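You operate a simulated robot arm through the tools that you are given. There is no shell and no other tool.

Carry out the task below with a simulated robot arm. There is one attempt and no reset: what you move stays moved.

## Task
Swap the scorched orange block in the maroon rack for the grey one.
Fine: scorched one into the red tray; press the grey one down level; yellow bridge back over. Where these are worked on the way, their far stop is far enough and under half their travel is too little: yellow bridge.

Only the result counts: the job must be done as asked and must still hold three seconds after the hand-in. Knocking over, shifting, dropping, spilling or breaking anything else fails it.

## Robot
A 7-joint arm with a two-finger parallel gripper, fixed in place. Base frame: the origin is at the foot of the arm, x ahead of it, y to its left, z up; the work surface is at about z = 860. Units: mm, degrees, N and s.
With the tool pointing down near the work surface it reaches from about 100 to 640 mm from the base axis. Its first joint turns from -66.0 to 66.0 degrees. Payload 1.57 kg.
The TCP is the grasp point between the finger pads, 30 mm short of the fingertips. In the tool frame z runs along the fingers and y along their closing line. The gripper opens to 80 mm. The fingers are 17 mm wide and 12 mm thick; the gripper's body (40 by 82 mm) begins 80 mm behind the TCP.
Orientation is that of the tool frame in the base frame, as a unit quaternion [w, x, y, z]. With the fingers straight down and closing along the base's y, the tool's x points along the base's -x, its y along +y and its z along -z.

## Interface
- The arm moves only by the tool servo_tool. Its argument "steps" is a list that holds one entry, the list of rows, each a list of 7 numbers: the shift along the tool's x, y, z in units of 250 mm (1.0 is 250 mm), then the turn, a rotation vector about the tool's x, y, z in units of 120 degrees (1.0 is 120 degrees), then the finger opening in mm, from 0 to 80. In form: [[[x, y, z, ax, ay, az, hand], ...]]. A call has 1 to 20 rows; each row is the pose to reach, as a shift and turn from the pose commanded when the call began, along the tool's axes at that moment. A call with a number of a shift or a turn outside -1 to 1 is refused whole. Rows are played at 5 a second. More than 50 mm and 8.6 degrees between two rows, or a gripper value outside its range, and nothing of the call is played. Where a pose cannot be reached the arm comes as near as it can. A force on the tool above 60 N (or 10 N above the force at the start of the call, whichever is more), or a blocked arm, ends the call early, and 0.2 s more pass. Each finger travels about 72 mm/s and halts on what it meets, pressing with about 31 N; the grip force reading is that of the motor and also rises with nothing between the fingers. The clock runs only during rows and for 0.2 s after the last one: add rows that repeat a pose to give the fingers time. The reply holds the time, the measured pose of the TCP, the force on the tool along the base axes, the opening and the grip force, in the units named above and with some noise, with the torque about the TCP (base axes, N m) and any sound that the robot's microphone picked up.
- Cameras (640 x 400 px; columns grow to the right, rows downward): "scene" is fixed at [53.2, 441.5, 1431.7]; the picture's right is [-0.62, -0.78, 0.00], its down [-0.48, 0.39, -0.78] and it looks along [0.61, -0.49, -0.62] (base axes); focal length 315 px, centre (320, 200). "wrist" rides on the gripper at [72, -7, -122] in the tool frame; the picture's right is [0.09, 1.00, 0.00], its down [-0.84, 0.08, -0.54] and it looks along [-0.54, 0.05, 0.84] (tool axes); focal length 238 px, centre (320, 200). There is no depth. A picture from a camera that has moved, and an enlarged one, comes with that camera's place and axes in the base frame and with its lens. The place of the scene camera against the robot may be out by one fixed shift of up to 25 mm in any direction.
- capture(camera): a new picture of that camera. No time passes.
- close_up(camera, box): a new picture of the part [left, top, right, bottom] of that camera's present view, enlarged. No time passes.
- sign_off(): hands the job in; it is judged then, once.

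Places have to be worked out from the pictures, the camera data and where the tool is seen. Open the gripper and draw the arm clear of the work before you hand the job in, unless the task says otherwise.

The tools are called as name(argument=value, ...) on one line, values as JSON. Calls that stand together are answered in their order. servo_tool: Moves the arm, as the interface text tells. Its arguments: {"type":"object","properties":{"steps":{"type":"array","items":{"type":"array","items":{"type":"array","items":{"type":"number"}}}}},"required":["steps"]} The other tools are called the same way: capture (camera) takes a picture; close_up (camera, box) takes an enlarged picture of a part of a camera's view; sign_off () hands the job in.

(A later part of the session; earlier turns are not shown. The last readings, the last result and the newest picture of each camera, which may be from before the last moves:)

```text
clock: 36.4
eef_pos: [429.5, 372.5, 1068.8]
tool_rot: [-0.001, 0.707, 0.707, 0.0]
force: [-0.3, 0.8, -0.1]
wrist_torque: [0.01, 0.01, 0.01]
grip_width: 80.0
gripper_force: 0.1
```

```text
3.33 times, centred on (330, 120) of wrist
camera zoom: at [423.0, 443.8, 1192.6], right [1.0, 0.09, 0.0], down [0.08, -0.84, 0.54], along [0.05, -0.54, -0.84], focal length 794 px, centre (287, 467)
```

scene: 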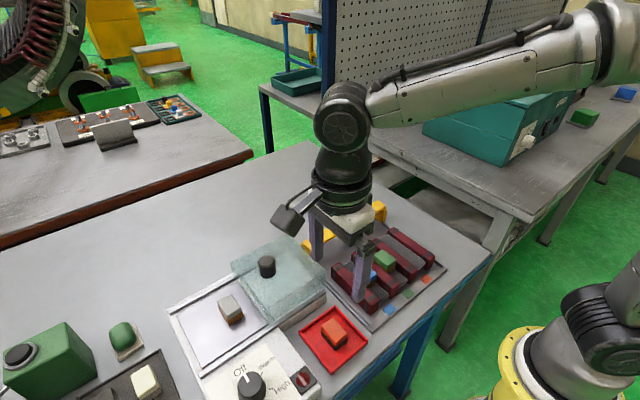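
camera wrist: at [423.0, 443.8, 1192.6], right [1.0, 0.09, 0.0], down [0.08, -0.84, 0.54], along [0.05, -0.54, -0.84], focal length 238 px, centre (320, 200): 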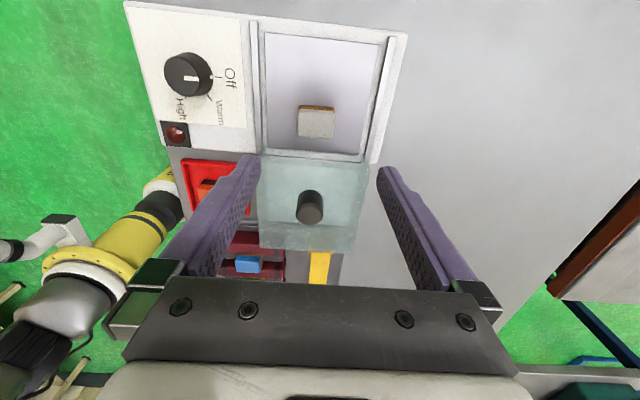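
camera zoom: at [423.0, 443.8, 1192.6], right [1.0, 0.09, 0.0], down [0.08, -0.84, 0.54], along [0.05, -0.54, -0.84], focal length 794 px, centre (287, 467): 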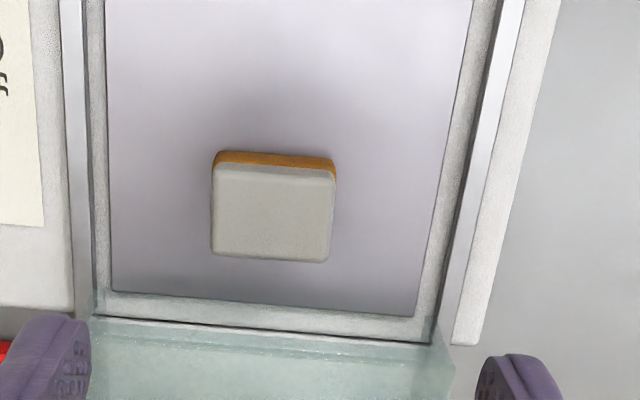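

The grey block is aligned with x, with its top centre at about (424.5, 369) and z≈920, and the hot plate is clear around it. I'm lowering to z=960 for a closer check.

servo_tool(steps=[[[-0.006, -0.01, 0.1, 0, 0, 0, 80], [-0.012, -0.02, 0.2, 0, 0, 0, 80], [-0.012, -0.02, 0.3, 0, 0, 0, 80], [-0.012, -0.02, 0.38, 0, 0, 0, 80], [-0.012, -0.02, 0.436, 0, 0, 0, 80], [-0.012, -0.02, 0.436, 0, 0, 0, 80]]])

capture(camera="wrist")

close_up(camera="wrist", box=[240, 90, 400, 200])

close_up(camera="scene", box=[160, 200, 320, 340])

```text
clock: 37.8
eef_pos: [424.8, 369.8, 960.8]
tool_rot: [-0.001, 0.707, 0.707, 0.001]
force: [0.2, -0.6, 1.0]
wrist_torque: [0.01, 0.03, 0.0]
grip_width: 79.8
gripper_force: 0.1
```

```text
taken
camera wrist: at [417.9, 440.2, 1083.3], right [1.0, 0.09, 0.0], down [0.08, -0.84, 0.54], along [0.05, -0.54, -0.84], focal length 238 px, centre (320, 200)
```

wrist: 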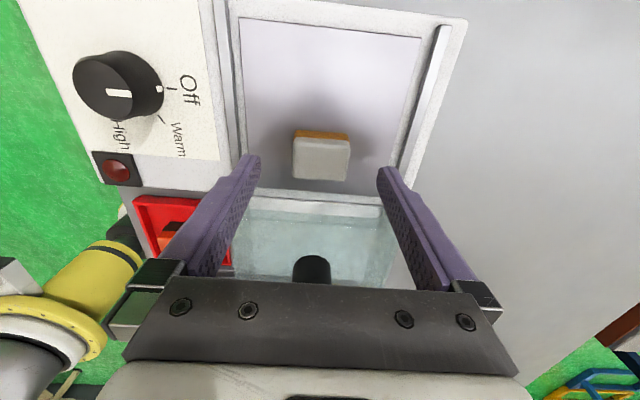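

```text
3.64 times, centred on (320, 145) of wrist
camera zoom: at [417.9, 440.2, 1083.3], right [1.0, 0.09, 0.0], down [0.08, -0.84, 0.54], along [0.05, -0.54, -0.84], focal length 867 px, centre (320, 400)
```

zoom: 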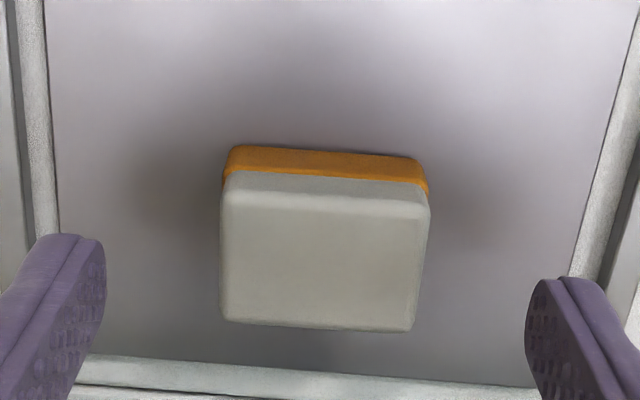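

```text
2.86 times, centred on (240, 270) of scene
camera zoom: at [53.2, 441.5, 1431.7], right [-0.62, -0.78, 0.0], down [-0.48, 0.39, -0.78], along [0.61, -0.49, -0.62], focal length 900 px, centre (549, 0)
```

zoom: 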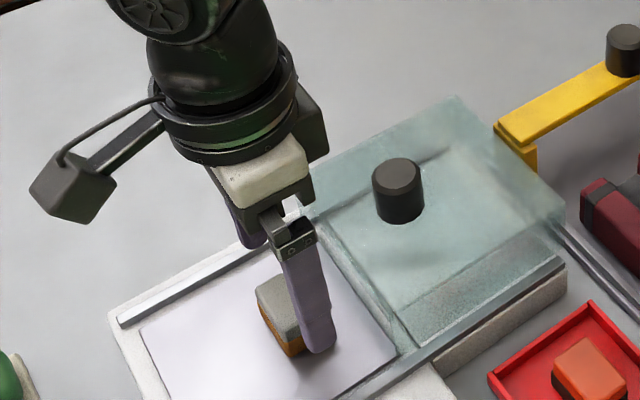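

The block centre is within 1–2 mm of the tool axis, with its top at z≈921. I'll descend to TCP z≈927, tips still above the plate, and close.

servo_tool(steps=[[[0.004, -0.001, 0.04, 0, 0, 0, 80], [0.005, -0.001, 0.08, 0, 0, 0, 80], [0.005, -0.001, 0.11, 0, 0, 0, 80], [0.005, -0.001, 0.132, 0, 0, 0, 80], [0.005, -0.001, 0.132, 0, 0, 0, 80]]])

close_up(camera="wrist", box=[220, 90, 420, 230])

close_up(camera="scene", box=[180, 240, 300, 350])

```text
clock: 39.0
eef_pos: [423.8, 369.4, 928.3]
tool_rot: [0.001, 0.706, 0.708, 0.0]
force: [-0.3, -0.6, -0.8]
wrist_torque: [-0.01, 0.02, 0.03]
grip_width: 79.8
gripper_force: 0.1
```

```text
2.86 times, centred on (320, 160) of wrist
camera zoom: at [417.0, 441.4, 1050.5], right [1.0, 0.09, 0.0], down [0.08, -0.84, 0.54], along [0.05, -0.54, -0.84], focal length 681 px, centre (320, 314)
```

zoom: 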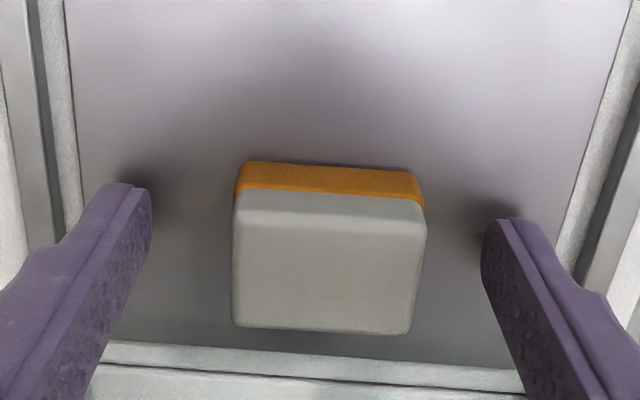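

```text
3.64 times, centred on (240, 295) of scene
camera zoom: at [53.2, 441.5, 1431.7], right [-0.62, -0.78, 0.0], down [-0.48, 0.39, -0.78], along [0.61, -0.49, -0.62], focal length 1146 px, centre (611, -146)
```

zoom: 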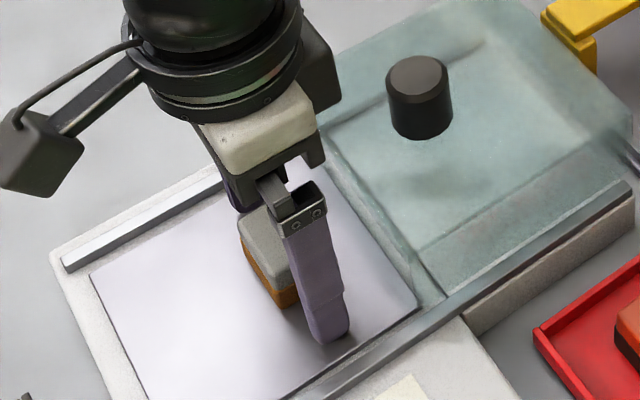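

The fingers straddle the grey block and it is centred to within a millimetre. Closing the grip.

servo_tool(steps=[[[0.002, 0.002, 0, 0, 0, 0, 80], [0.002, 0.002, 0, 0, 0, 0, 60], [0.002, 0.002, 0, 0, 0, 0, 40], [0.002, 0.002, 0, 0, 0, 0, 25], [0.002, 0.002, 0, 0, 0, 0, 25], [0.002, 0.002, 0, 0, 0, 0, 25]]])

```text
clock: 40.4
eef_pos: [424.3, 370.8, 928.0]
tool_rot: [0.001, 0.707, 0.707, 0.0]
force: [1.0, 1.1, 0.1]
wrist_torque: [0.01, -0.01, -0.01]
grip_width: 41.1
gripper_force: 31.2
```

The grey block is gripped at 41.1 mm. Lifting to z≈1060, clear of the glass cover's knob.

servo_tool(steps=[[[0, 0, -0.015, 0, 0, 0, 25], [0, 0, -0.04, 0, 0, 0, 25], [0, 0, -0.1, 0, 0, 0, 25], [0, 0, -0.18, 0, 0, 0, 25], [0, 0, -0.27, 0, 0, 0, 25], [0, 0, -0.36, 0, 0, 0, 25], [0, 0, -0.45, 0, 0, 0, 25], [0, 0, -0.53, 0, 0, 0, 25], [0, 0, -0.53, 0, 0, 0, 25]]])

capture(camera="wrist")

```text
clock: 42.4
eef_pos: [424.7, 369.3, 1061.2]
tool_rot: [-0.001, 0.707, 0.707, 0.0]
force: [-0.9, -0.2, -0.3]
wrist_torque: [0.01, 0.01, -0.01]
grip_width: 41.1
gripper_force: 31.1
```

```text
taken
camera wrist: at [418.0, 441.5, 1182.9], right [1.0, 0.09, 0.0], down [0.08, -0.84, 0.54], along [0.05, -0.54, -0.84], focal length 238 px, centre (320, 200)
```

wrist: 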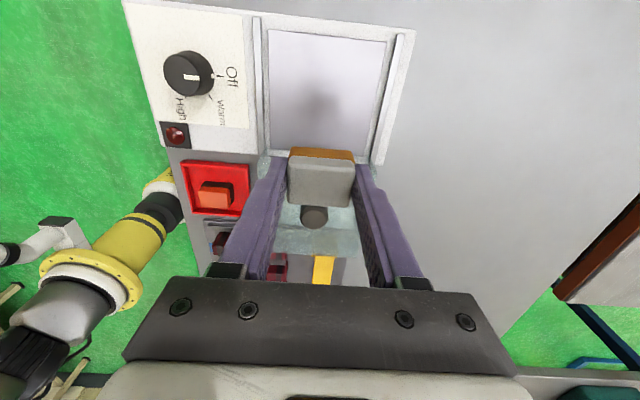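

The block is held firmly. I'll take a close-up to measure its position relative to the tool before carrying it to the rack.

close_up(camera="wrist", box=[260, 130, 380, 230])

servo_tool(steps=[[[-0.08, -0.02, 0, 0, 0, 0, 25], [-0.18, -0.045, 0, 0, 0, 0, 25], [-0.28, -0.07, 0, 0, 0, 0, 25], [-0.38, -0.095, 0, 0, 0, 0, 25], [-0.48, -0.12, 0, 0, 0, 0, 25], [-0.58, -0.15, 0, 0, 0, 0, 25], [-0.68, -0.18, 0, 0, 0, 0, 25], [-0.78, -0.21, 0, 0, 0, 0, 25], [-0.88, -0.24, 0, 0, 0, 0, 25], [-0.95, -0.26, 0, 0, 0, 0, 25], [-0.95, -0.26, 0, 0, 0, 0, 25]]])

```text
4.00 times, centred on (320, 180) of wrist
camera zoom: at [418.0, 441.5, 1182.9], right [1.0, 0.09, 0.0], down [0.08, -0.84, 0.54], along [0.05, -0.54, -0.84], focal length 953 px, centre (320, 280)
```

zoom: 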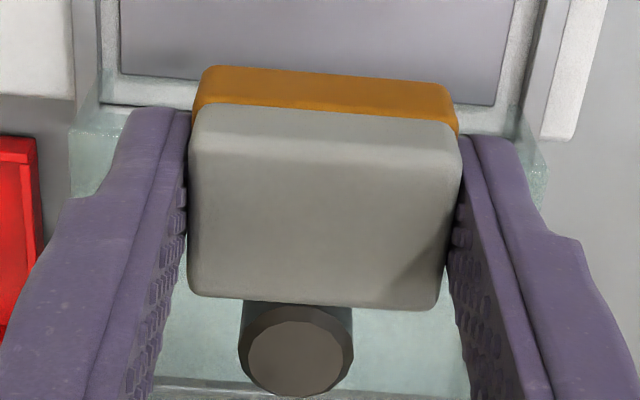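

```text
clock: 44.8
eef_pos: [358.7, 131.9, 1061.1]
tool_rot: [-0.001, 0.707, 0.707, 0.0]
force: [0.5, 0.2, -1.1]
wrist_torque: [0.01, 0.02, 0.01]
grip_width: 41.0
gripper_force: 31.1
```

Transit over the cover was clean. Continuing to directly over the empty slot at (330.5, 7), then lowering to z≈985.

servo_tool(steps=[[[-0.08, -0.02, 0, 0, 0, 0, 25], [-0.17, -0.04, 0, 0, 0, 0, 25], [-0.26, -0.06, 0, 0, 0, 0, 25], [-0.35, -0.08, 0, 0, 0, 0, 25], [-0.43, -0.1, 0, 0, 0, 0, 25], [-0.505, -0.117, 0, 0, 0, 0, 25], [-0.505, -0.117, 0.08, 0, 0, 0, 25], [-0.505, -0.117, 0.16, 0, 0, 0, 25], [-0.505, -0.117, 0.24, 0, 0, 0, 25], [-0.505, -0.117, 0.3, 0, 0, 0, 25], [-0.505, -0.117, 0.3, 0, 0, 0, 25]]])

capture(camera="wrist")

close_up(camera="wrist", box=[220, 60, 420, 230])

close_up(camera="scene", box=[340, 180, 460, 300])

```text
clock: 47.2
eef_pos: [330.3, 7.2, 986.0]
tool_rot: [0.0, 0.707, 0.707, 0.0]
force: [0.8, 0.6, -0.8]
wrist_torque: [-0.03, -0.02, -0.01]
grip_width: 40.9
gripper_force: 31.5
```

```text
taken
camera wrist: at [323.4, 78.5, 1108.3], right [1.0, 0.09, 0.0], down [0.08, -0.84, 0.54], along [0.05, -0.54, -0.84], focal length 238 px, centre (320, 200)
```

wrist: 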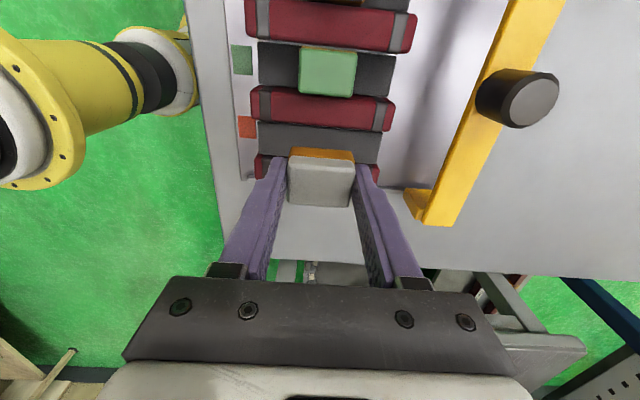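

```text
2.35 times, centred on (320, 145) of wrist
camera zoom: at [323.4, 78.5, 1108.3], right [1.0, 0.09, 0.0], down [0.08, -0.84, 0.54], along [0.05, -0.54, -0.84], focal length 561 px, centre (320, 329)
```

zoom: 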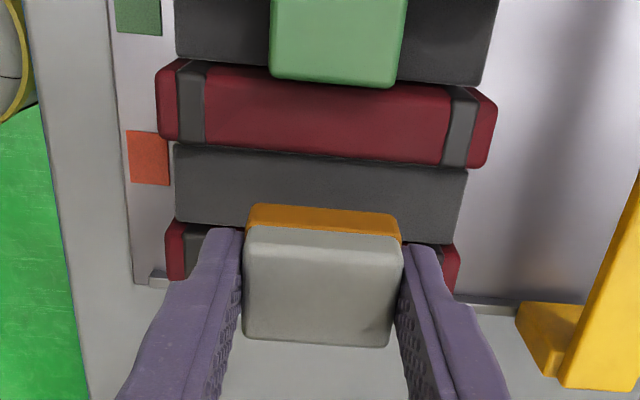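

```text
3.33 times, centred on (400, 240) of scene
camera zoom: at [53.2, 441.5, 1431.7], right [-0.62, -0.78, 0.0], down [-0.48, 0.39, -0.78], along [0.61, -0.49, -0.62], focal length 1050 px, centre (53, 67)
```

zoom: 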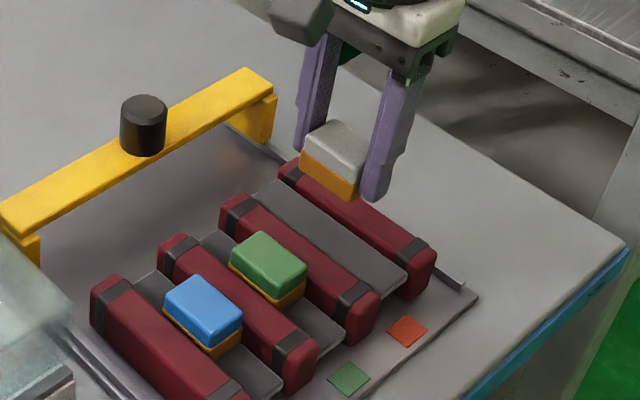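

The held grey block's centre (y≈6.2) matches where the orange block sat, and the slot is directly beneath. I'm lowering to just above the seating height and checking.

servo_tool(steps=[[[0, 0, 0.04, 0, 0, 0, 25], [0, 0, 0.08, 0, 0, 0, 25], [0, 0, 0.11, 0, 0, 0, 25], [0, 0, 0.135, 0, 0, 0, 25], [0, 0, 0.155, 0, 0, 0, 25], [0, 0, 0.17, 0, 0, 0, 25], [0, 0, 0.17, 0, 0, 0, 25]]])

capture(camera="wrist")

close_up(camera="scene", box=[340, 190, 450, 300])

```text
clock: 48.8
eef_pos: [330.5, 6.9, 942.2]
tool_rot: [0.0, 0.707, 0.707, 0.0]
force: [-0.4, -0.1, -0.1]
wrist_torque: [0.03, -0.01, 0.01]
grip_width: 41.0
gripper_force: 31.1
```

```text
taken
camera wrist: at [323.4, 78.2, 1065.8], right [1.0, 0.09, 0.0], down [0.08, -0.84, 0.54], along [0.05, -0.54, -0.84], focal length 238 px, centre (320, 200)
```

wrist: 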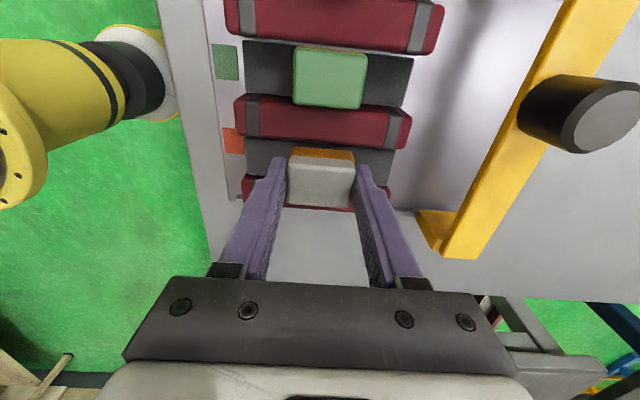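

```text
3.64 times, centred on (395, 245) of scene
camera zoom: at [53.2, 441.5, 1431.7], right [-0.62, -0.78, 0.0], down [-0.48, 0.39, -0.78], along [0.61, -0.49, -0.62], focal length 1146 px, centre (47, 36)
```

zoom: 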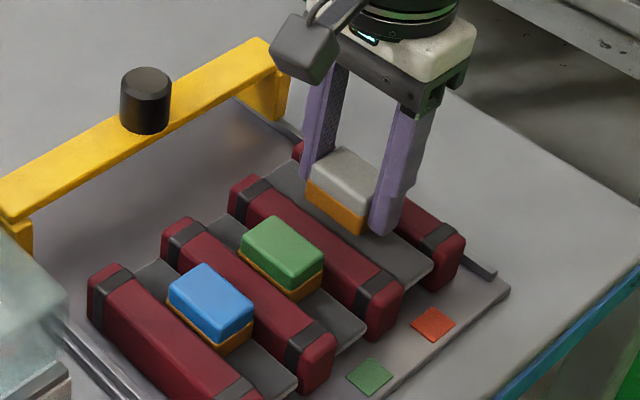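

The block bottom is about at bar-top level with no contact. Continuing down slowly.

servo_tool(steps=[[[0, 0, 0.01, 0, 0, 0, 25], [0, 0, 0.02, 0, 0, 0, 25], [0, 0, 0.03, 0, 0, 0, 25], [0, 0, 0.04, 0, 0, 0, 25], [0, 0, 0.04, 0, 0, 0, 25]]])

close_up(camera="scene", box=[340, 190, 450, 300])

```text
clock: 50.0
eef_pos: [329.9, 7.8, 933.6]
tool_rot: [0.0, 0.707, 0.707, 0.0]
force: [0.1, 0.5, -1.3]
wrist_torque: [0.01, 0.01, 0.0]
grip_width: 41.2
gripper_force: 31.2
```

```text
3.64 times, centred on (395, 245) of scene
camera zoom: at [53.2, 441.5, 1431.7], right [-0.62, -0.78, 0.0], down [-0.48, 0.39, -0.78], along [0.61, -0.49, -0.62], focal length 1146 px, centre (47, 36)
```

zoom: 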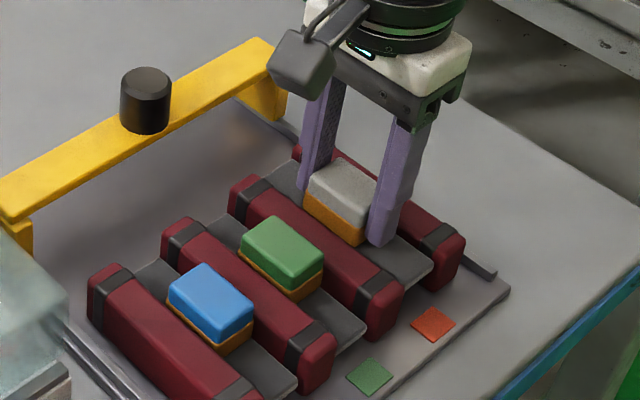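

No contact at 932. Continuing in small steps toward the seating height.

servo_tool(steps=[[[0, 0, 0.006, 0, 0, 0, 25], [0, 0, 0.012, 0, 0, 0, 25], [0, 0, 0.018, 0, 0, 0, 25], [0, 0, 0.022, 0, 0, 0, 25], [0, 0, 0.022, 0, 0, 0, 25]]])

```text
clock: 51.2
eef_pos: [330.1, 7.6, 927.2]
tool_rot: [0.0, 0.706, 0.708, 0.0]
force: [1.6, 1.4, 3.8]
wrist_torque: [0.06, 0.01, 0.02]
grip_width: 41.1
gripper_force: 30.9
```

Light contact appears at TCP z≈927 (3.8 N). I'll check how the grey cap compares with its neighbours.

close_up(camera="scene", box=[350, 220, 430, 290])

close_up(camera="wrist", box=[220, 60, 420, 230])

```text
5.71 times, centred on (390, 255) of scene
camera zoom: at [53.2, 441.6, 1431.7], right [-0.62, -0.78, 0.0], down [-0.48, 0.39, -0.78], along [0.61, -0.49, -0.62], focal length 1800 px, centre (-80, -114)
```

zoom: 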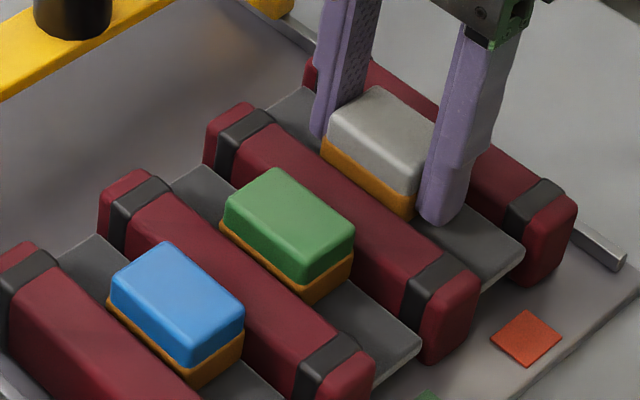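

```text
2.35 times, centred on (320, 145) of wrist
camera zoom: at [323.6, 78.1, 1050.4], right [1.0, 0.09, 0.0], down [0.08, -0.84, 0.54], along [0.05, -0.54, -0.84], focal length 561 px, centre (320, 329)
```

zoom: 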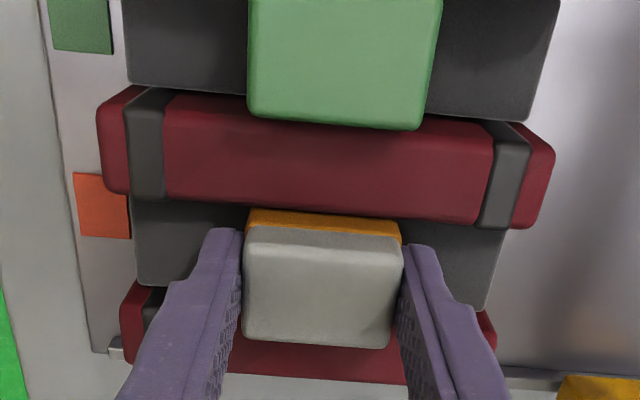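

The grey block shows a taller brown strip than its neighbours, so it has started in the slot but sits a few mm high. I'll push it down while still gripping it, to keep it straight.

servo_tool(steps=[[[0, 0, 0.005, 0, 0, 0, 25], [0, 0, 0.01, 0, 0, 0, 25], [0, 0, 0.01, 0, 0, 0, 25]]])

close_up(camera="scene", box=[350, 220, 430, 290])

```text
clock: 52.0
eef_pos: [330.9, 6.6, 924.4]
tool_rot: [0.0, 0.707, 0.708, 0.0]
force: [1.6, 0.1, 3.7]
wrist_torque: [0.03, -0.04, -0.01]
grip_width: 41.1
gripper_force: 30.9
```

```text
5.71 times, centred on (390, 255) of scene
camera zoom: at [53.2, 441.5, 1431.7], right [-0.62, -0.78, 0.0], down [-0.48, 0.39, -0.78], along [0.61, -0.49, -0.62], focal length 1800 px, centre (-80, -114)
```

zoom: 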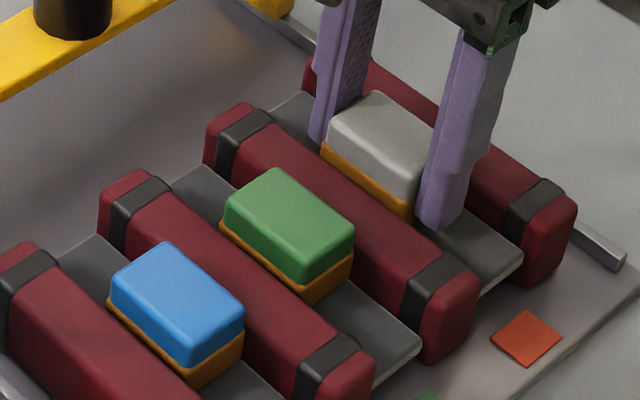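

It is sliding down with about 4 N of friction. Continuing a few mm more.

servo_tool(steps=[[[0, 0, 0.004, 0, 0, 0, 25], [0, 0, 0.008, 0, 0, 0, 25], [0, 0, 0.012, 0, 0, 0, 25], [0, 0, 0.012, 0, 0, 0, 25]]])

close_up(camera="scene", box=[350, 220, 430, 290])

```text
clock: 53.0
eef_pos: [330.4, 7.2, 922.8]
tool_rot: [0.0, 0.707, 0.707, 0.0]
force: [1.4, -0.1, 3.1]
wrist_torque: [0.04, -0.08, 0.01]
grip_width: 41.1
gripper_force: 31.4
```

```text
5.71 times, centred on (390, 255) of scene
camera zoom: at [53.2, 441.5, 1431.7], right [-0.62, -0.78, 0.0], down [-0.48, 0.39, -0.78], along [0.61, -0.49, -0.62], focal length 1800 px, centre (-80, -114)
```

zoom: 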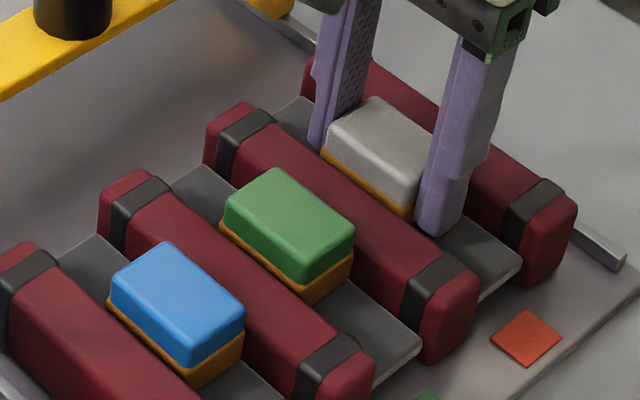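

The strip on the grey block is now thin. I'm zooming in to compare levels accurately.

close_up(camera="scene", box=[375, 230, 415, 265])

close_up(camera="wrist", box=[220, 20, 420, 230])

```text
11.43 times, centred on (395, 248) of scene
camera zoom: at [53.2, 441.5, 1431.7], right [-0.62, -0.78, 0.0], down [-0.48, 0.39, -0.78], along [0.61, -0.49, -0.62], focal length 3601 px, centre (-537, -343)
```

zoom: 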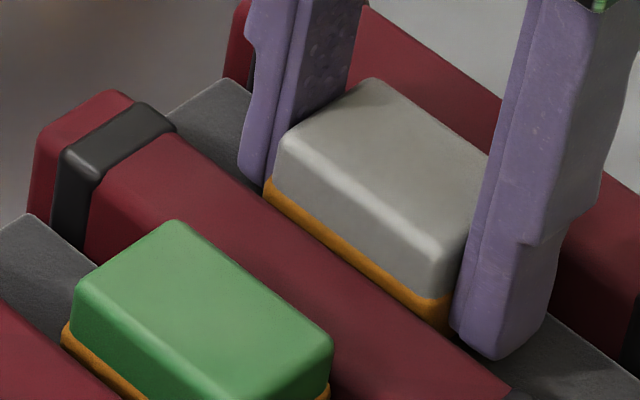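

```text
1.90 times, centred on (320, 125) of wrist
camera zoom: at [323.5, 78.1, 1044.6], right [1.0, 0.09, 0.0], down [0.08, -0.84, 0.54], along [0.05, -0.54, -0.84], focal length 454 px, centre (320, 343)
```

zoom: 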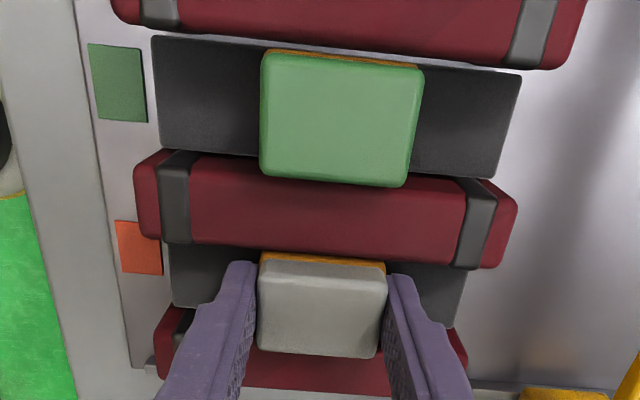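

The levels look close, but I want a like-for-like comparison of the green and grey strips at the same zoom.

close_up(camera="scene", box=[360, 240, 400, 280])

close_up(camera="scene", box=[380, 225, 420, 265])

close_up(camera="wrist", box=[290, 30, 350, 90])

close_up(camera="wrist", box=[290, 140, 350, 200])

```text
10.00 times, centred on (380, 260) of scene
camera zoom: at [53.2, 441.5, 1431.7], right [-0.62, -0.78, 0.0], down [-0.48, 0.39, -0.78], along [0.61, -0.49, -0.62], focal length 3151 px, centre (-280, -400)
```

zoom: 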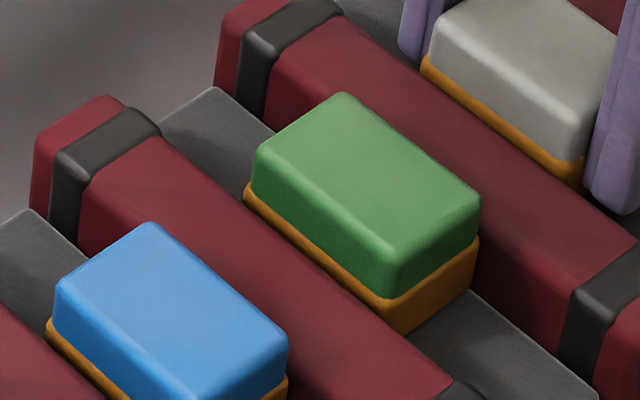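

```text
10.00 times, centred on (400, 245) of scene
camera zoom: at [53.2, 441.5, 1431.7], right [-0.62, -0.78, 0.0], down [-0.48, 0.39, -0.78], along [0.61, -0.49, -0.62], focal length 3151 px, centre (-480, -250)
```

zoom: 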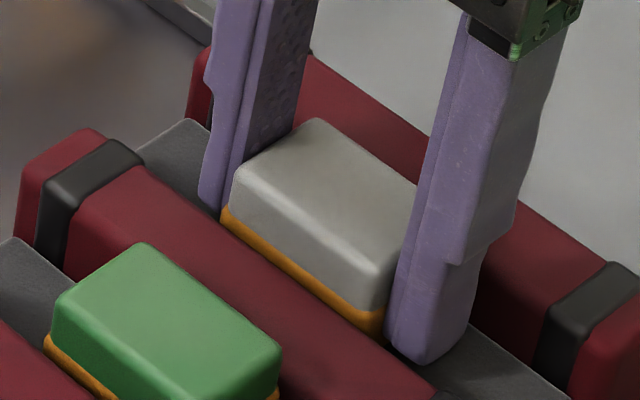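

```text
6.67 times, centred on (320, 60) of wrist
camera zoom: at [323.5, 78.1, 1044.6], right [1.0, 0.09, 0.0], down [0.08, -0.84, 0.54], along [0.05, -0.54, -0.84], focal length 1589 px, centre (320, 1133)
```

zoom: 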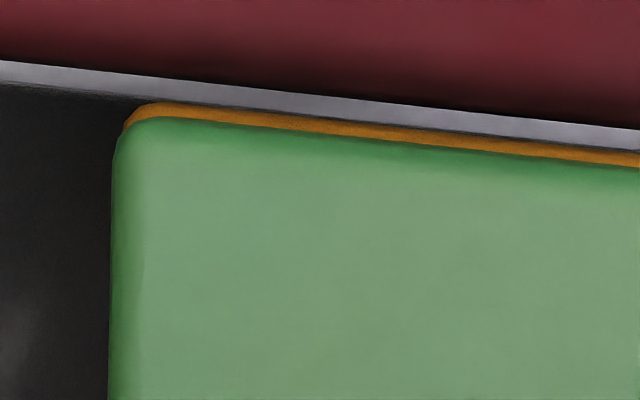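

```text
6.67 times, centred on (320, 170) of wrist
camera zoom: at [323.5, 78.1, 1044.6], right [1.0, 0.09, 0.0], down [0.08, -0.84, 0.54], along [0.05, -0.54, -0.84], focal length 1589 px, centre (320, 400)
```

zoom: 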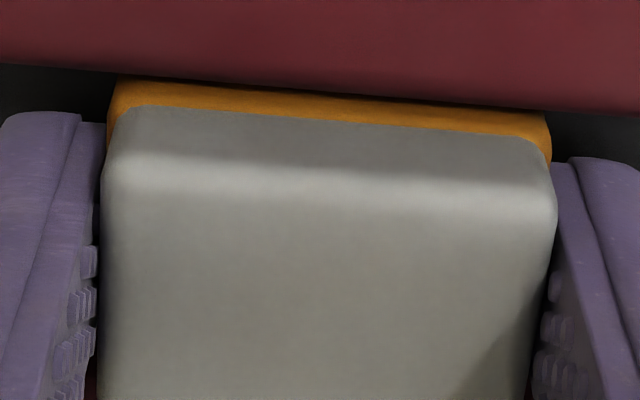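

Friction stays steady at 3–4 N and has not risen, so the block has not bottomed out. I'll keep pushing in small steps until the force climbs.

servo_tool(steps=[[[0, 0, 0.004, 0, 0, 0, 25], [0, 0, 0.008, 0, 0, 0, 25], [0, 0, 0.008, 0, 0, 0, 25]]])

```text
clock: 53.8
eef_pos: [328.9, 7.1, 920.2]
tool_rot: [0.001, 0.707, 0.707, 0.0]
force: [-0.2, 1.2, 4.5]
wrist_torque: [0.01, -0.04, 0.01]
grip_width: 40.8
gripper_force: 31.1
```

Still only 4.5 N at a command of z=919. Another 2 mm.

servo_tool(steps=[[[0, 0, 0.004, 0, 0, 0, 25], [0, 0, 0.008, 0, 0, 0, 25], [0, 0, 0.008, 0, 0, 0, 25]]])

close_up(camera="scene", box=[360, 230, 410, 270])

```text
clock: 54.6
eef_pos: [330.1, 8.1, 920.1]
tool_rot: [0.0, 0.707, 0.707, 0.001]
force: [-7.9, -3.1, 28.0]
wrist_torque: [-0.09, 0.29, 0.01]
grip_width: 41.2
gripper_force: 31.0
```

```text
10.00 times, centred on (385, 250) of scene
camera zoom: at [52.7, 441.5, 1431.7], right [-0.62, -0.78, 0.0], down [-0.48, 0.39, -0.79], along [0.61, -0.49, -0.62], focal length 3151 px, centre (-330, -300)
```

zoom: 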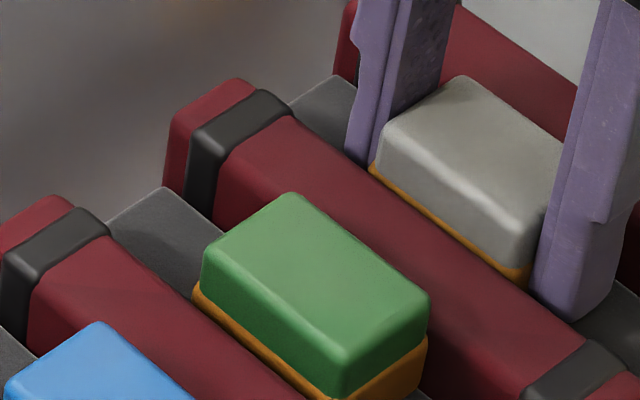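

The force rose sharply to 28 N at TCP≈920, so the grey block has bottomed and looks level with the green one. I'll relax the load, open, and rise above it.

servo_tool(steps=[[[0, 0, -0.006, 0, 0, 0, 25], [0, 0, -0.01, 0, 0, 0, 25], [0, 0, -0.01, 0, 0, 0, 45], [0, 0, -0.01, 0, 0, 0, 65], [0, 0, -0.01, 0, 0, 0, 70], [0, 0, -0.04, 0, 0, 0, 70], [0, 0, -0.1, 0, 0, 0, 70], [0, 0, -0.17, 0, 0, 0, 70], [0, 0, -0.24, 0, 0, 0, 70], [0, 0, -0.3, 0, 0, 0, 70], [0, 0, -0.3, 0, 0, 0, 70]]])

capture(camera="wrist")

close_up(camera="scene", box=[340, 220, 430, 290])

close_up(camera="wrist", box=[240, 20, 420, 200])

```text
clock: 57.0
eef_pos: [331.7, 4.9, 993.9]
tool_rot: [0.0, 0.707, 0.707, 0.0]
force: [-0.5, -0.1, 0.6]
wrist_torque: [0.0, -0.02, 0.03]
grip_width: 69.8
gripper_force: 0.1
```

```text
taken
camera wrist: at [323.9, 77.6, 1116.5], right [1.0, 0.09, 0.0], down [0.08, -0.84, 0.54], along [0.05, -0.54, -0.84], focal length 238 px, centre (320, 200)
```

wrist: 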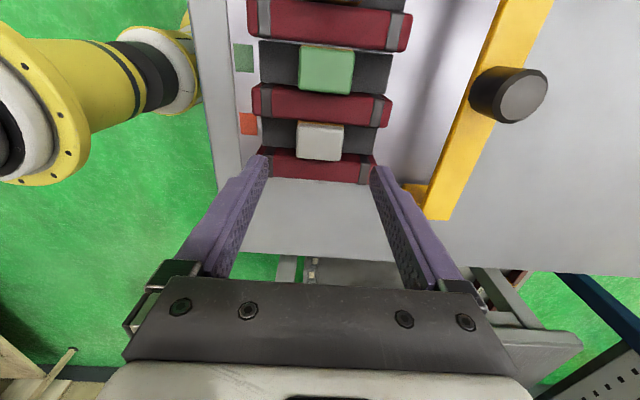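

```text
5.71 times, centred on (385, 255) of scene
camera zoom: at [53.2, 441.5, 1431.7], right [-0.62, -0.78, 0.0], down [-0.48, 0.39, -0.78], along [0.61, -0.49, -0.62], focal length 1800 px, centre (-51, -114)
```

zoom: 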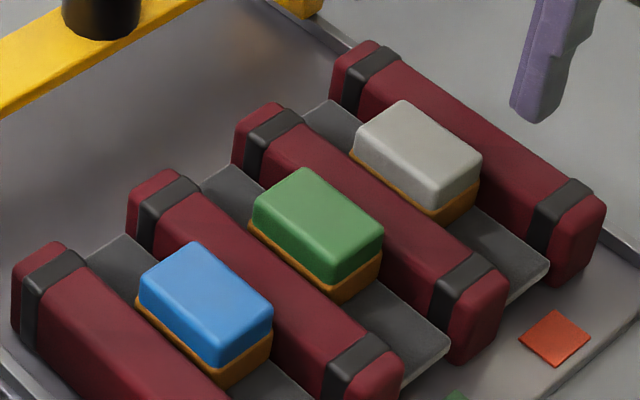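

```text
2.22 times, centred on (330, 110) of wrist
camera zoom: at [323.9, 77.6, 1116.5], right [1.0, 0.09, 0.0], down [0.08, -0.84, 0.54], along [0.05, -0.54, -0.84], focal length 530 px, centre (298, 400)
```

zoom: 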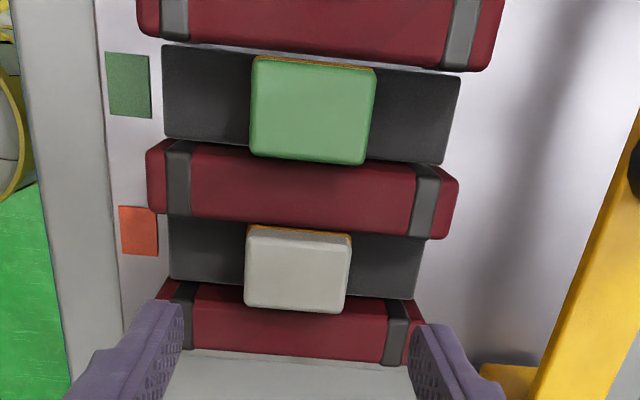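

Corner-to-corner comparison in the scene view shows the grey cap level with blue and green to within about 1 mm. To be certain it is fully seated, I'll close the fingers and press on its top.

servo_tool(steps=[[[0, 0, 0, 0, 0, 0, 40], [0, 0, 0, 0, 0, 0, 10], [0, -0.002, 0.04, 0, 0, 0, 0], [0, -0.002, 0.08, 0, 0, 0, 0], [0, -0.002, 0.12, 0, 0, 0, 0], [0, -0.002, 0.15, 0, 0, 0, 0], [0, -0.002, 0.164, 0, 0, 0, 0], [0, -0.002, 0.164, 0, 0, 0, 0]]])

capture(camera="wrist")

close_up(camera="scene", box=[340, 210, 430, 290])

```text
clock: 58.8
eef_pos: [329.0, 6.2, 952.9]
tool_rot: [0.0, 0.707, 0.707, -0.001]
force: [0.4, -0.6, 0.9]
wrist_torque: [-0.01, -0.01, -0.01]
grip_width: 0.0
gripper_force: 21.5
```

```text
taken
camera wrist: at [323.3, 77.4, 1074.9], right [1.0, 0.09, 0.0], down [0.08, -0.84, 0.54], along [0.05, -0.54, -0.84], focal length 238 px, centre (320, 200)
```

wrist: 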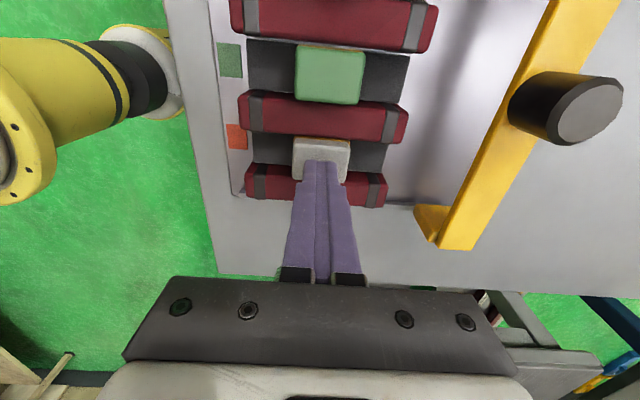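

```text
5.00 times, centred on (385, 250) of scene
camera zoom: at [53.2, 441.5, 1431.7], right [-0.62, -0.78, 0.0], down [-0.48, 0.39, -0.78], along [0.61, -0.49, -0.62], focal length 1575 px, centre (-5, -50)
```

zoom: 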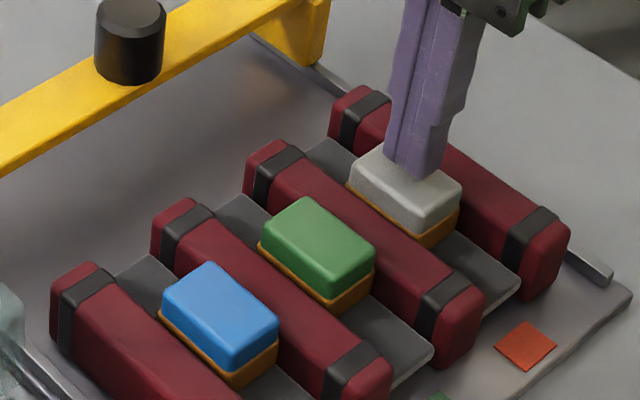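

The closed fingers are centred a few mm above the grey cap. Pressing down in small steps.

servo_tool(steps=[[[0, 0, 0.006, 0, 0, 0, 0], [0, 0, 0.012, 0, 0, 0, 0], [0, 0, 0.018, 0, 0, 0, 0], [0, 0, 0.024, 0, 0, 0, 0], [0, 0, 0.024, 0, 0, 0, 0]]])

```text
clock: 60.0
eef_pos: [329.9, 8.1, 946.4]
tool_rot: [0.0, 0.707, 0.707, -0.001]
force: [-0.8, -0.4, 2.0]
wrist_torque: [0.01, 0.0, -0.01]
grip_width: 0.0
gripper_force: 20.7
```

Slight contact at 945. Pressing further in 1 mm steps.

servo_tool(steps=[[[0, 0, 0.004, 0, 0, 0, 0], [0, 0, 0.008, 0, 0, 0, 0], [0, 0, 0.008, 0, 0, 0, 0]]])

```text
clock: 60.8
eef_pos: [330.2, 8.1, 944.8]
tool_rot: [0.0, 0.707, 0.707, 0.002]
force: [-9.1, 0.2, 26.8]
wrist_torque: [0.01, 0.31, 0.0]
grip_width: 0.0
gripper_force: 21.0
```

The block holds firm at 27 N with its top at z≈915, so it has fully bottomed. I'm lifting off and checking the level once more.

servo_tool(steps=[[[0, 0, -0.012, 0, 0, 0, 0], [0, 0, -0.05, 0, 0, 0, 0], [0, 0, -0.12, 0, 0, 0, 0], [0, 0, -0.22, 0, 0, 0, 0], [0, 0, -0.32, 0, 0, 0, 0], [0, 0, -0.4, 0, 0, 0, 0], [0, 0, -0.4, 0, 0, 0, 0]]])

close_up(camera="scene", box=[345, 225, 425, 285])

capture(camera="wrist")

close_up(camera="wrist", box=[240, 20, 420, 200])

```text
clock: 62.4
eef_pos: [328.6, 8.0, 1044.4]
tool_rot: [0.0, 0.708, 0.706, 0.0]
force: [-0.5, -0.6, -0.4]
wrist_torque: [0.02, -0.01, 0.0]
grip_width: 0.0
gripper_force: 21.4
```

```text
6.67 times, centred on (385, 255) of scene
camera zoom: at [53.2, 441.5, 1431.7], right [-0.62, -0.78, 0.0], down [-0.48, 0.39, -0.78], along [0.61, -0.49, -0.62], focal length 2100 px, centre (-113, -167)
```

zoom: 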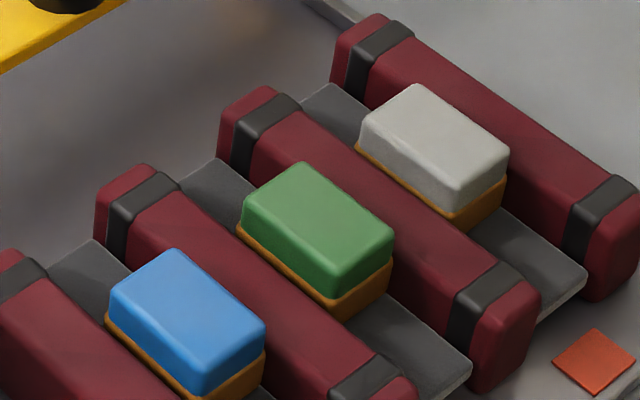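

```text
taken
camera wrist: at [322.8, 78.4, 1166.9], right [1.0, 0.09, 0.0], down [0.08, -0.84, 0.54], along [0.05, -0.54, -0.84], focal length 238 px, centre (320, 200)
```

wrist: 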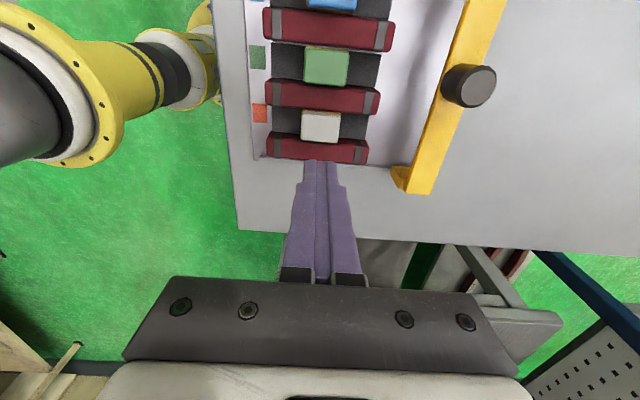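

```text
2.22 times, centred on (330, 110) of wrist
camera zoom: at [322.8, 78.4, 1166.9], right [1.0, 0.09, 0.0], down [0.08, -0.84, 0.54], along [0.05, -0.54, -0.84], focal length 530 px, centre (298, 400)
```

zoom: 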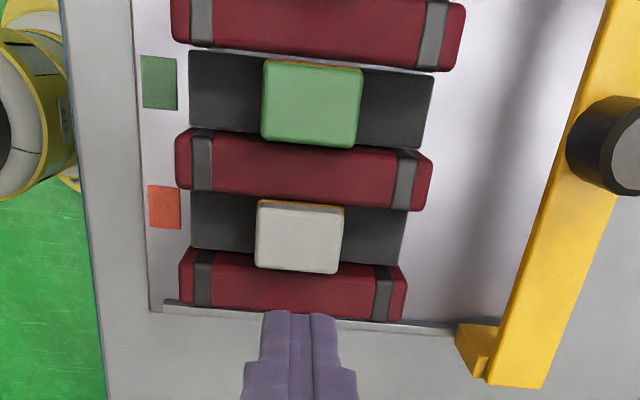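

The grey block is seated level with green and blue. Now I'll return to the bridge knob at about (448, 62.7), keeping this orientation so the fingers close fore-aft on the knob, and stop above it.

servo_tool(steps=[[[0.03, 0.06, 0, 0, 0, 0, 20], [0.06, 0.13, 0, 0, 0, 0, 50], [0.1, 0.21, 0, 0, 0, 0, 80], [0.14, 0.3, 0, 0, 0, 0, 80], [0.18, 0.39, 0, 0, 0, 0, 80], [0.223, 0.473, 0, 0, 0, 0, 80], [0.223, 0.473, 0.06, 0, 0, 0, 80], [0.223, 0.473, 0.12, 0, 0, 0, 80], [0.223, 0.473, 0.16, 0, 0, 0, 80], [0.223, 0.473, 0.16, 0, 0, 0, 80]]])

capture(camera="wrist")

close_up(camera="scene", box=[280, 140, 460, 290])

```text
clock: 64.6
eef_pos: [447.6, 63.1, 1003.6]
tool_rot: [0.0, 0.707, 0.707, 0.0]
force: [0.8, 0.2, 0.6]
wrist_torque: [0.0, 0.03, 0.01]
grip_width: 79.9
gripper_force: 0.1
```

```text
taken
camera wrist: at [441.4, 134.2, 1126.6], right [1.0, 0.09, 0.0], down [0.08, -0.84, 0.54], along [0.05, -0.54, -0.84], focal length 238 px, centre (320, 200)
```

wrist: 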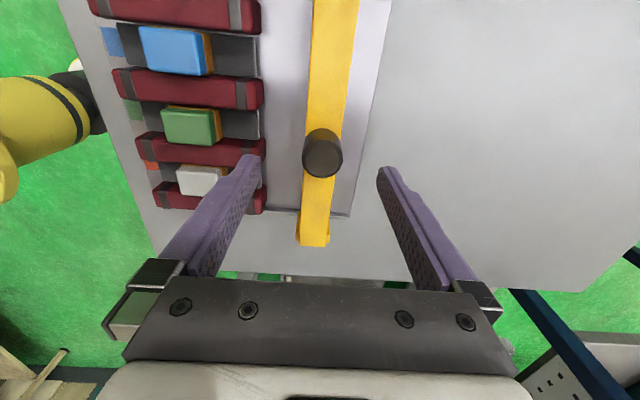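

```text
2.67 times, centred on (370, 215) of scene
camera zoom: at [53.2, 441.5, 1431.7], right [-0.62, -0.78, 0.0], down [-0.48, 0.39, -0.78], along [0.61, -0.49, -0.62], focal length 840 px, centre (187, 160)
```

zoom: 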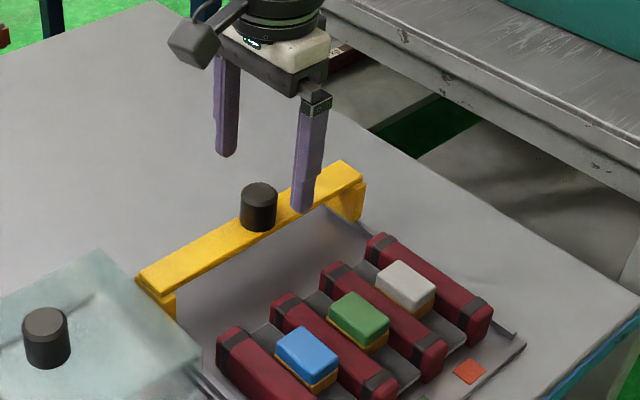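

The knob is centred between the fingers. I'm lowering to z≈966 and closing on it.

servo_tool(steps=[[[0.002, 0.003, 0.05, 0, 0, 0, 80], [0.002, 0.003, 0.1, 0, 0, 0, 80], [0.002, 0.003, 0.13, 0, 0, 0, 80], [0.002, 0.003, 0.148, 0, 0, 0, 80], [0.002, 0.003, 0.148, 0, 0, 0, 60], [0.002, 0.003, 0.148, 0, 0, 0, 40], [0.002, 0.003, 0.148, 0, 0, 0, 15], [0.002, 0.003, 0.148, 0, 0, 0, 15], [0.002, 0.003, 0.148, 0, 0, 0, 15]]])

capture(camera="wrist")

```text
clock: 66.6
eef_pos: [448.8, 63.4, 966.7]
tool_rot: [0.001, 0.707, 0.707, 0.0]
force: [0.2, 0.7, -2.7]
wrist_torque: [0.06, -0.26, 0.01]
grip_width: 30.8
gripper_force: 40.3
```

```text
taken
camera wrist: at [441.9, 134.4, 1089.7], right [1.0, 0.09, 0.0], down [0.08, -0.84, 0.54], along [0.05, -0.54, -0.84], focal length 238 px, centre (320, 200)
```

wrist: 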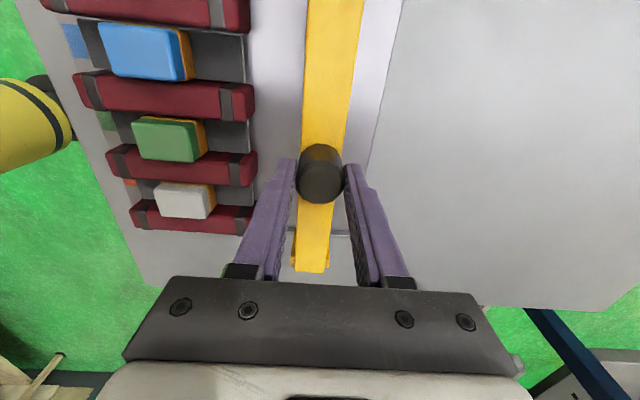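

The knob is gripped again. Sliding the bridge back in -x, slowly, in stages.

servo_tool(steps=[[[-0.002, -0.02, 0, 0, 0, 0, 15], [-0.002, -0.05, 0, 0, 0, 0, 15], [-0.002, -0.08, 0, 0, 0, 0, 15], [-0.002, -0.11, 0, 0, 0, 0, 15], [-0.002, -0.14, 0, 0, 0, 0, 15], [-0.002, -0.17, 0, 0, 0, 0, 15], [-0.002, -0.2, 0, 0, 0, 0, 15], [-0.002, -0.22, 0, 0, 0, 0, 15], [-0.002, -0.24, 0, 0, 0, 0, 15], [-0.002, -0.24, 0, 0, 0, 0, 15]]])

close_up(camera="scene", box=[300, 180, 440, 300])

```text
clock: 68.8
eef_pos: [388.6, 64.1, 967.3]
tool_rot: [-0.001, 0.708, 0.706, 0.0]
force: [0.3, 8.3, -2.5]
wrist_torque: [1.26, -0.03, -0.02]
grip_width: 31.0
gripper_force: 39.9
```

```text
3.33 times, centred on (370, 240) of scene
camera zoom: at [53.2, 441.7, 1431.6], right [-0.62, -0.78, 0.0], down [-0.48, 0.39, -0.79], along [0.61, -0.49, -0.62], focal length 1050 px, centre (153, 67)
```

zoom: 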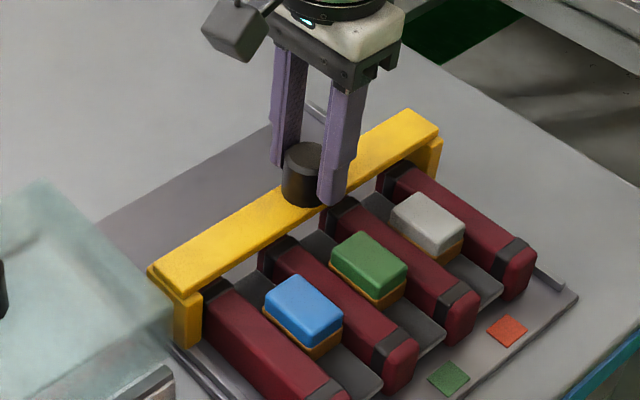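

The bridge is moving freely with the blocks clear ahead. Continuing to about x≈345 before the final approach.

servo_tool(steps=[[[0.002, -0.02, 0, 0, 0, 0, 15], [0.002, -0.045, 0, 0, 0, 0, 15], [0.002, -0.07, 0, 0, 0, 0, 15], [0.002, -0.095, 0, 0, 0, 0, 15], [0.002, -0.12, 0, 0, 0, 0, 15], [0.002, -0.145, 0, 0, 0, 0, 15], [0.002, -0.17, 0, 0, 0, 0, 15], [0.002, -0.17, 0, 0, 0, 0, 15]]])

close_up(camera="scene", box=[300, 180, 440, 300])

```text
clock: 70.6
eef_pos: [346.7, 63.2, 966.4]
tool_rot: [0.0, 0.706, 0.708, 0.0]
force: [0.2, 2.3, -2.0]
wrist_torque: [0.28, -0.18, 0.19]
grip_width: 31.1
gripper_force: 39.7
```

```text
3.33 times, centred on (370, 240) of scene
camera zoom: at [53.2, 441.6, 1431.6], right [-0.62, -0.78, 0.0], down [-0.48, 0.39, -0.78], along [0.61, -0.49, -0.62], focal length 1050 px, centre (153, 67)
```

zoom: 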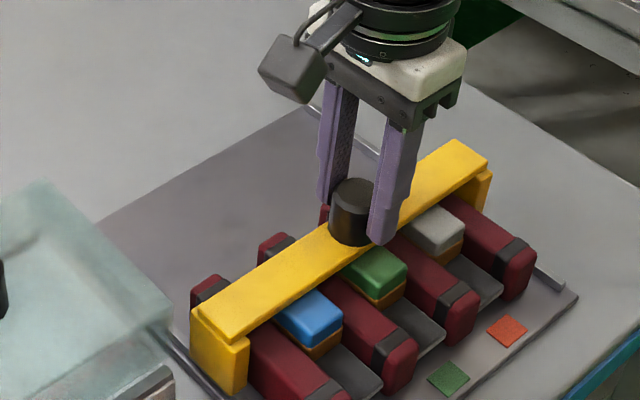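

The bridge passes over all the caps without touching. Completing the last 19 mm to its original position at x≈327.5 in small steps.

servo_tool(steps=[[[0, -0.016, 0, 0, 0, 0, 15], [0, -0.032, 0, 0, 0, 0, 15], [0, -0.046, 0, 0, 0, 0, 15], [0, -0.058, 0, 0, 0, 0, 15], [0, -0.068, 0, 0, 0, 0, 15], [0, -0.076, 0, 0, 0, 0, 15], [0, -0.076, 0, 0, 0, 0, 15]]])

close_up(camera="scene", box=[300, 200, 480, 320])

```text
clock: 72.2
eef_pos: [329.6, 62.8, 967.7]
tool_rot: [0.002, 0.707, 0.707, 0.002]
force: [24.7, -2.1, -15.1]
wrist_torque: [-0.21, 0.21, -0.03]
grip_width: 30.9
gripper_force: 39.9
```

```text
3.33 times, centred on (390, 260) of scene
camera zoom: at [54.0, 441.5, 1431.6], right [-0.62, -0.78, 0.0], down [-0.49, 0.39, -0.78], along [0.61, -0.49, -0.62], focal length 1050 px, centre (87, 0)
```

zoom: 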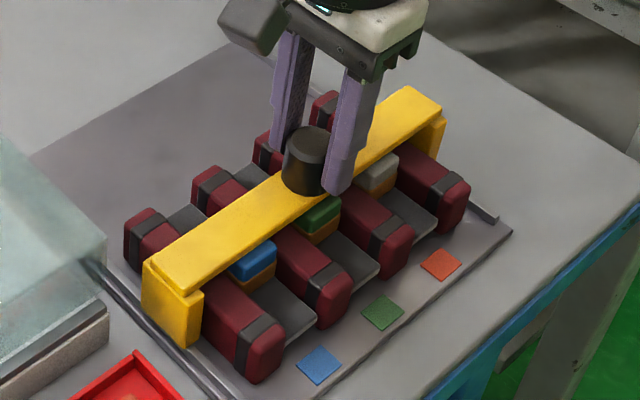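

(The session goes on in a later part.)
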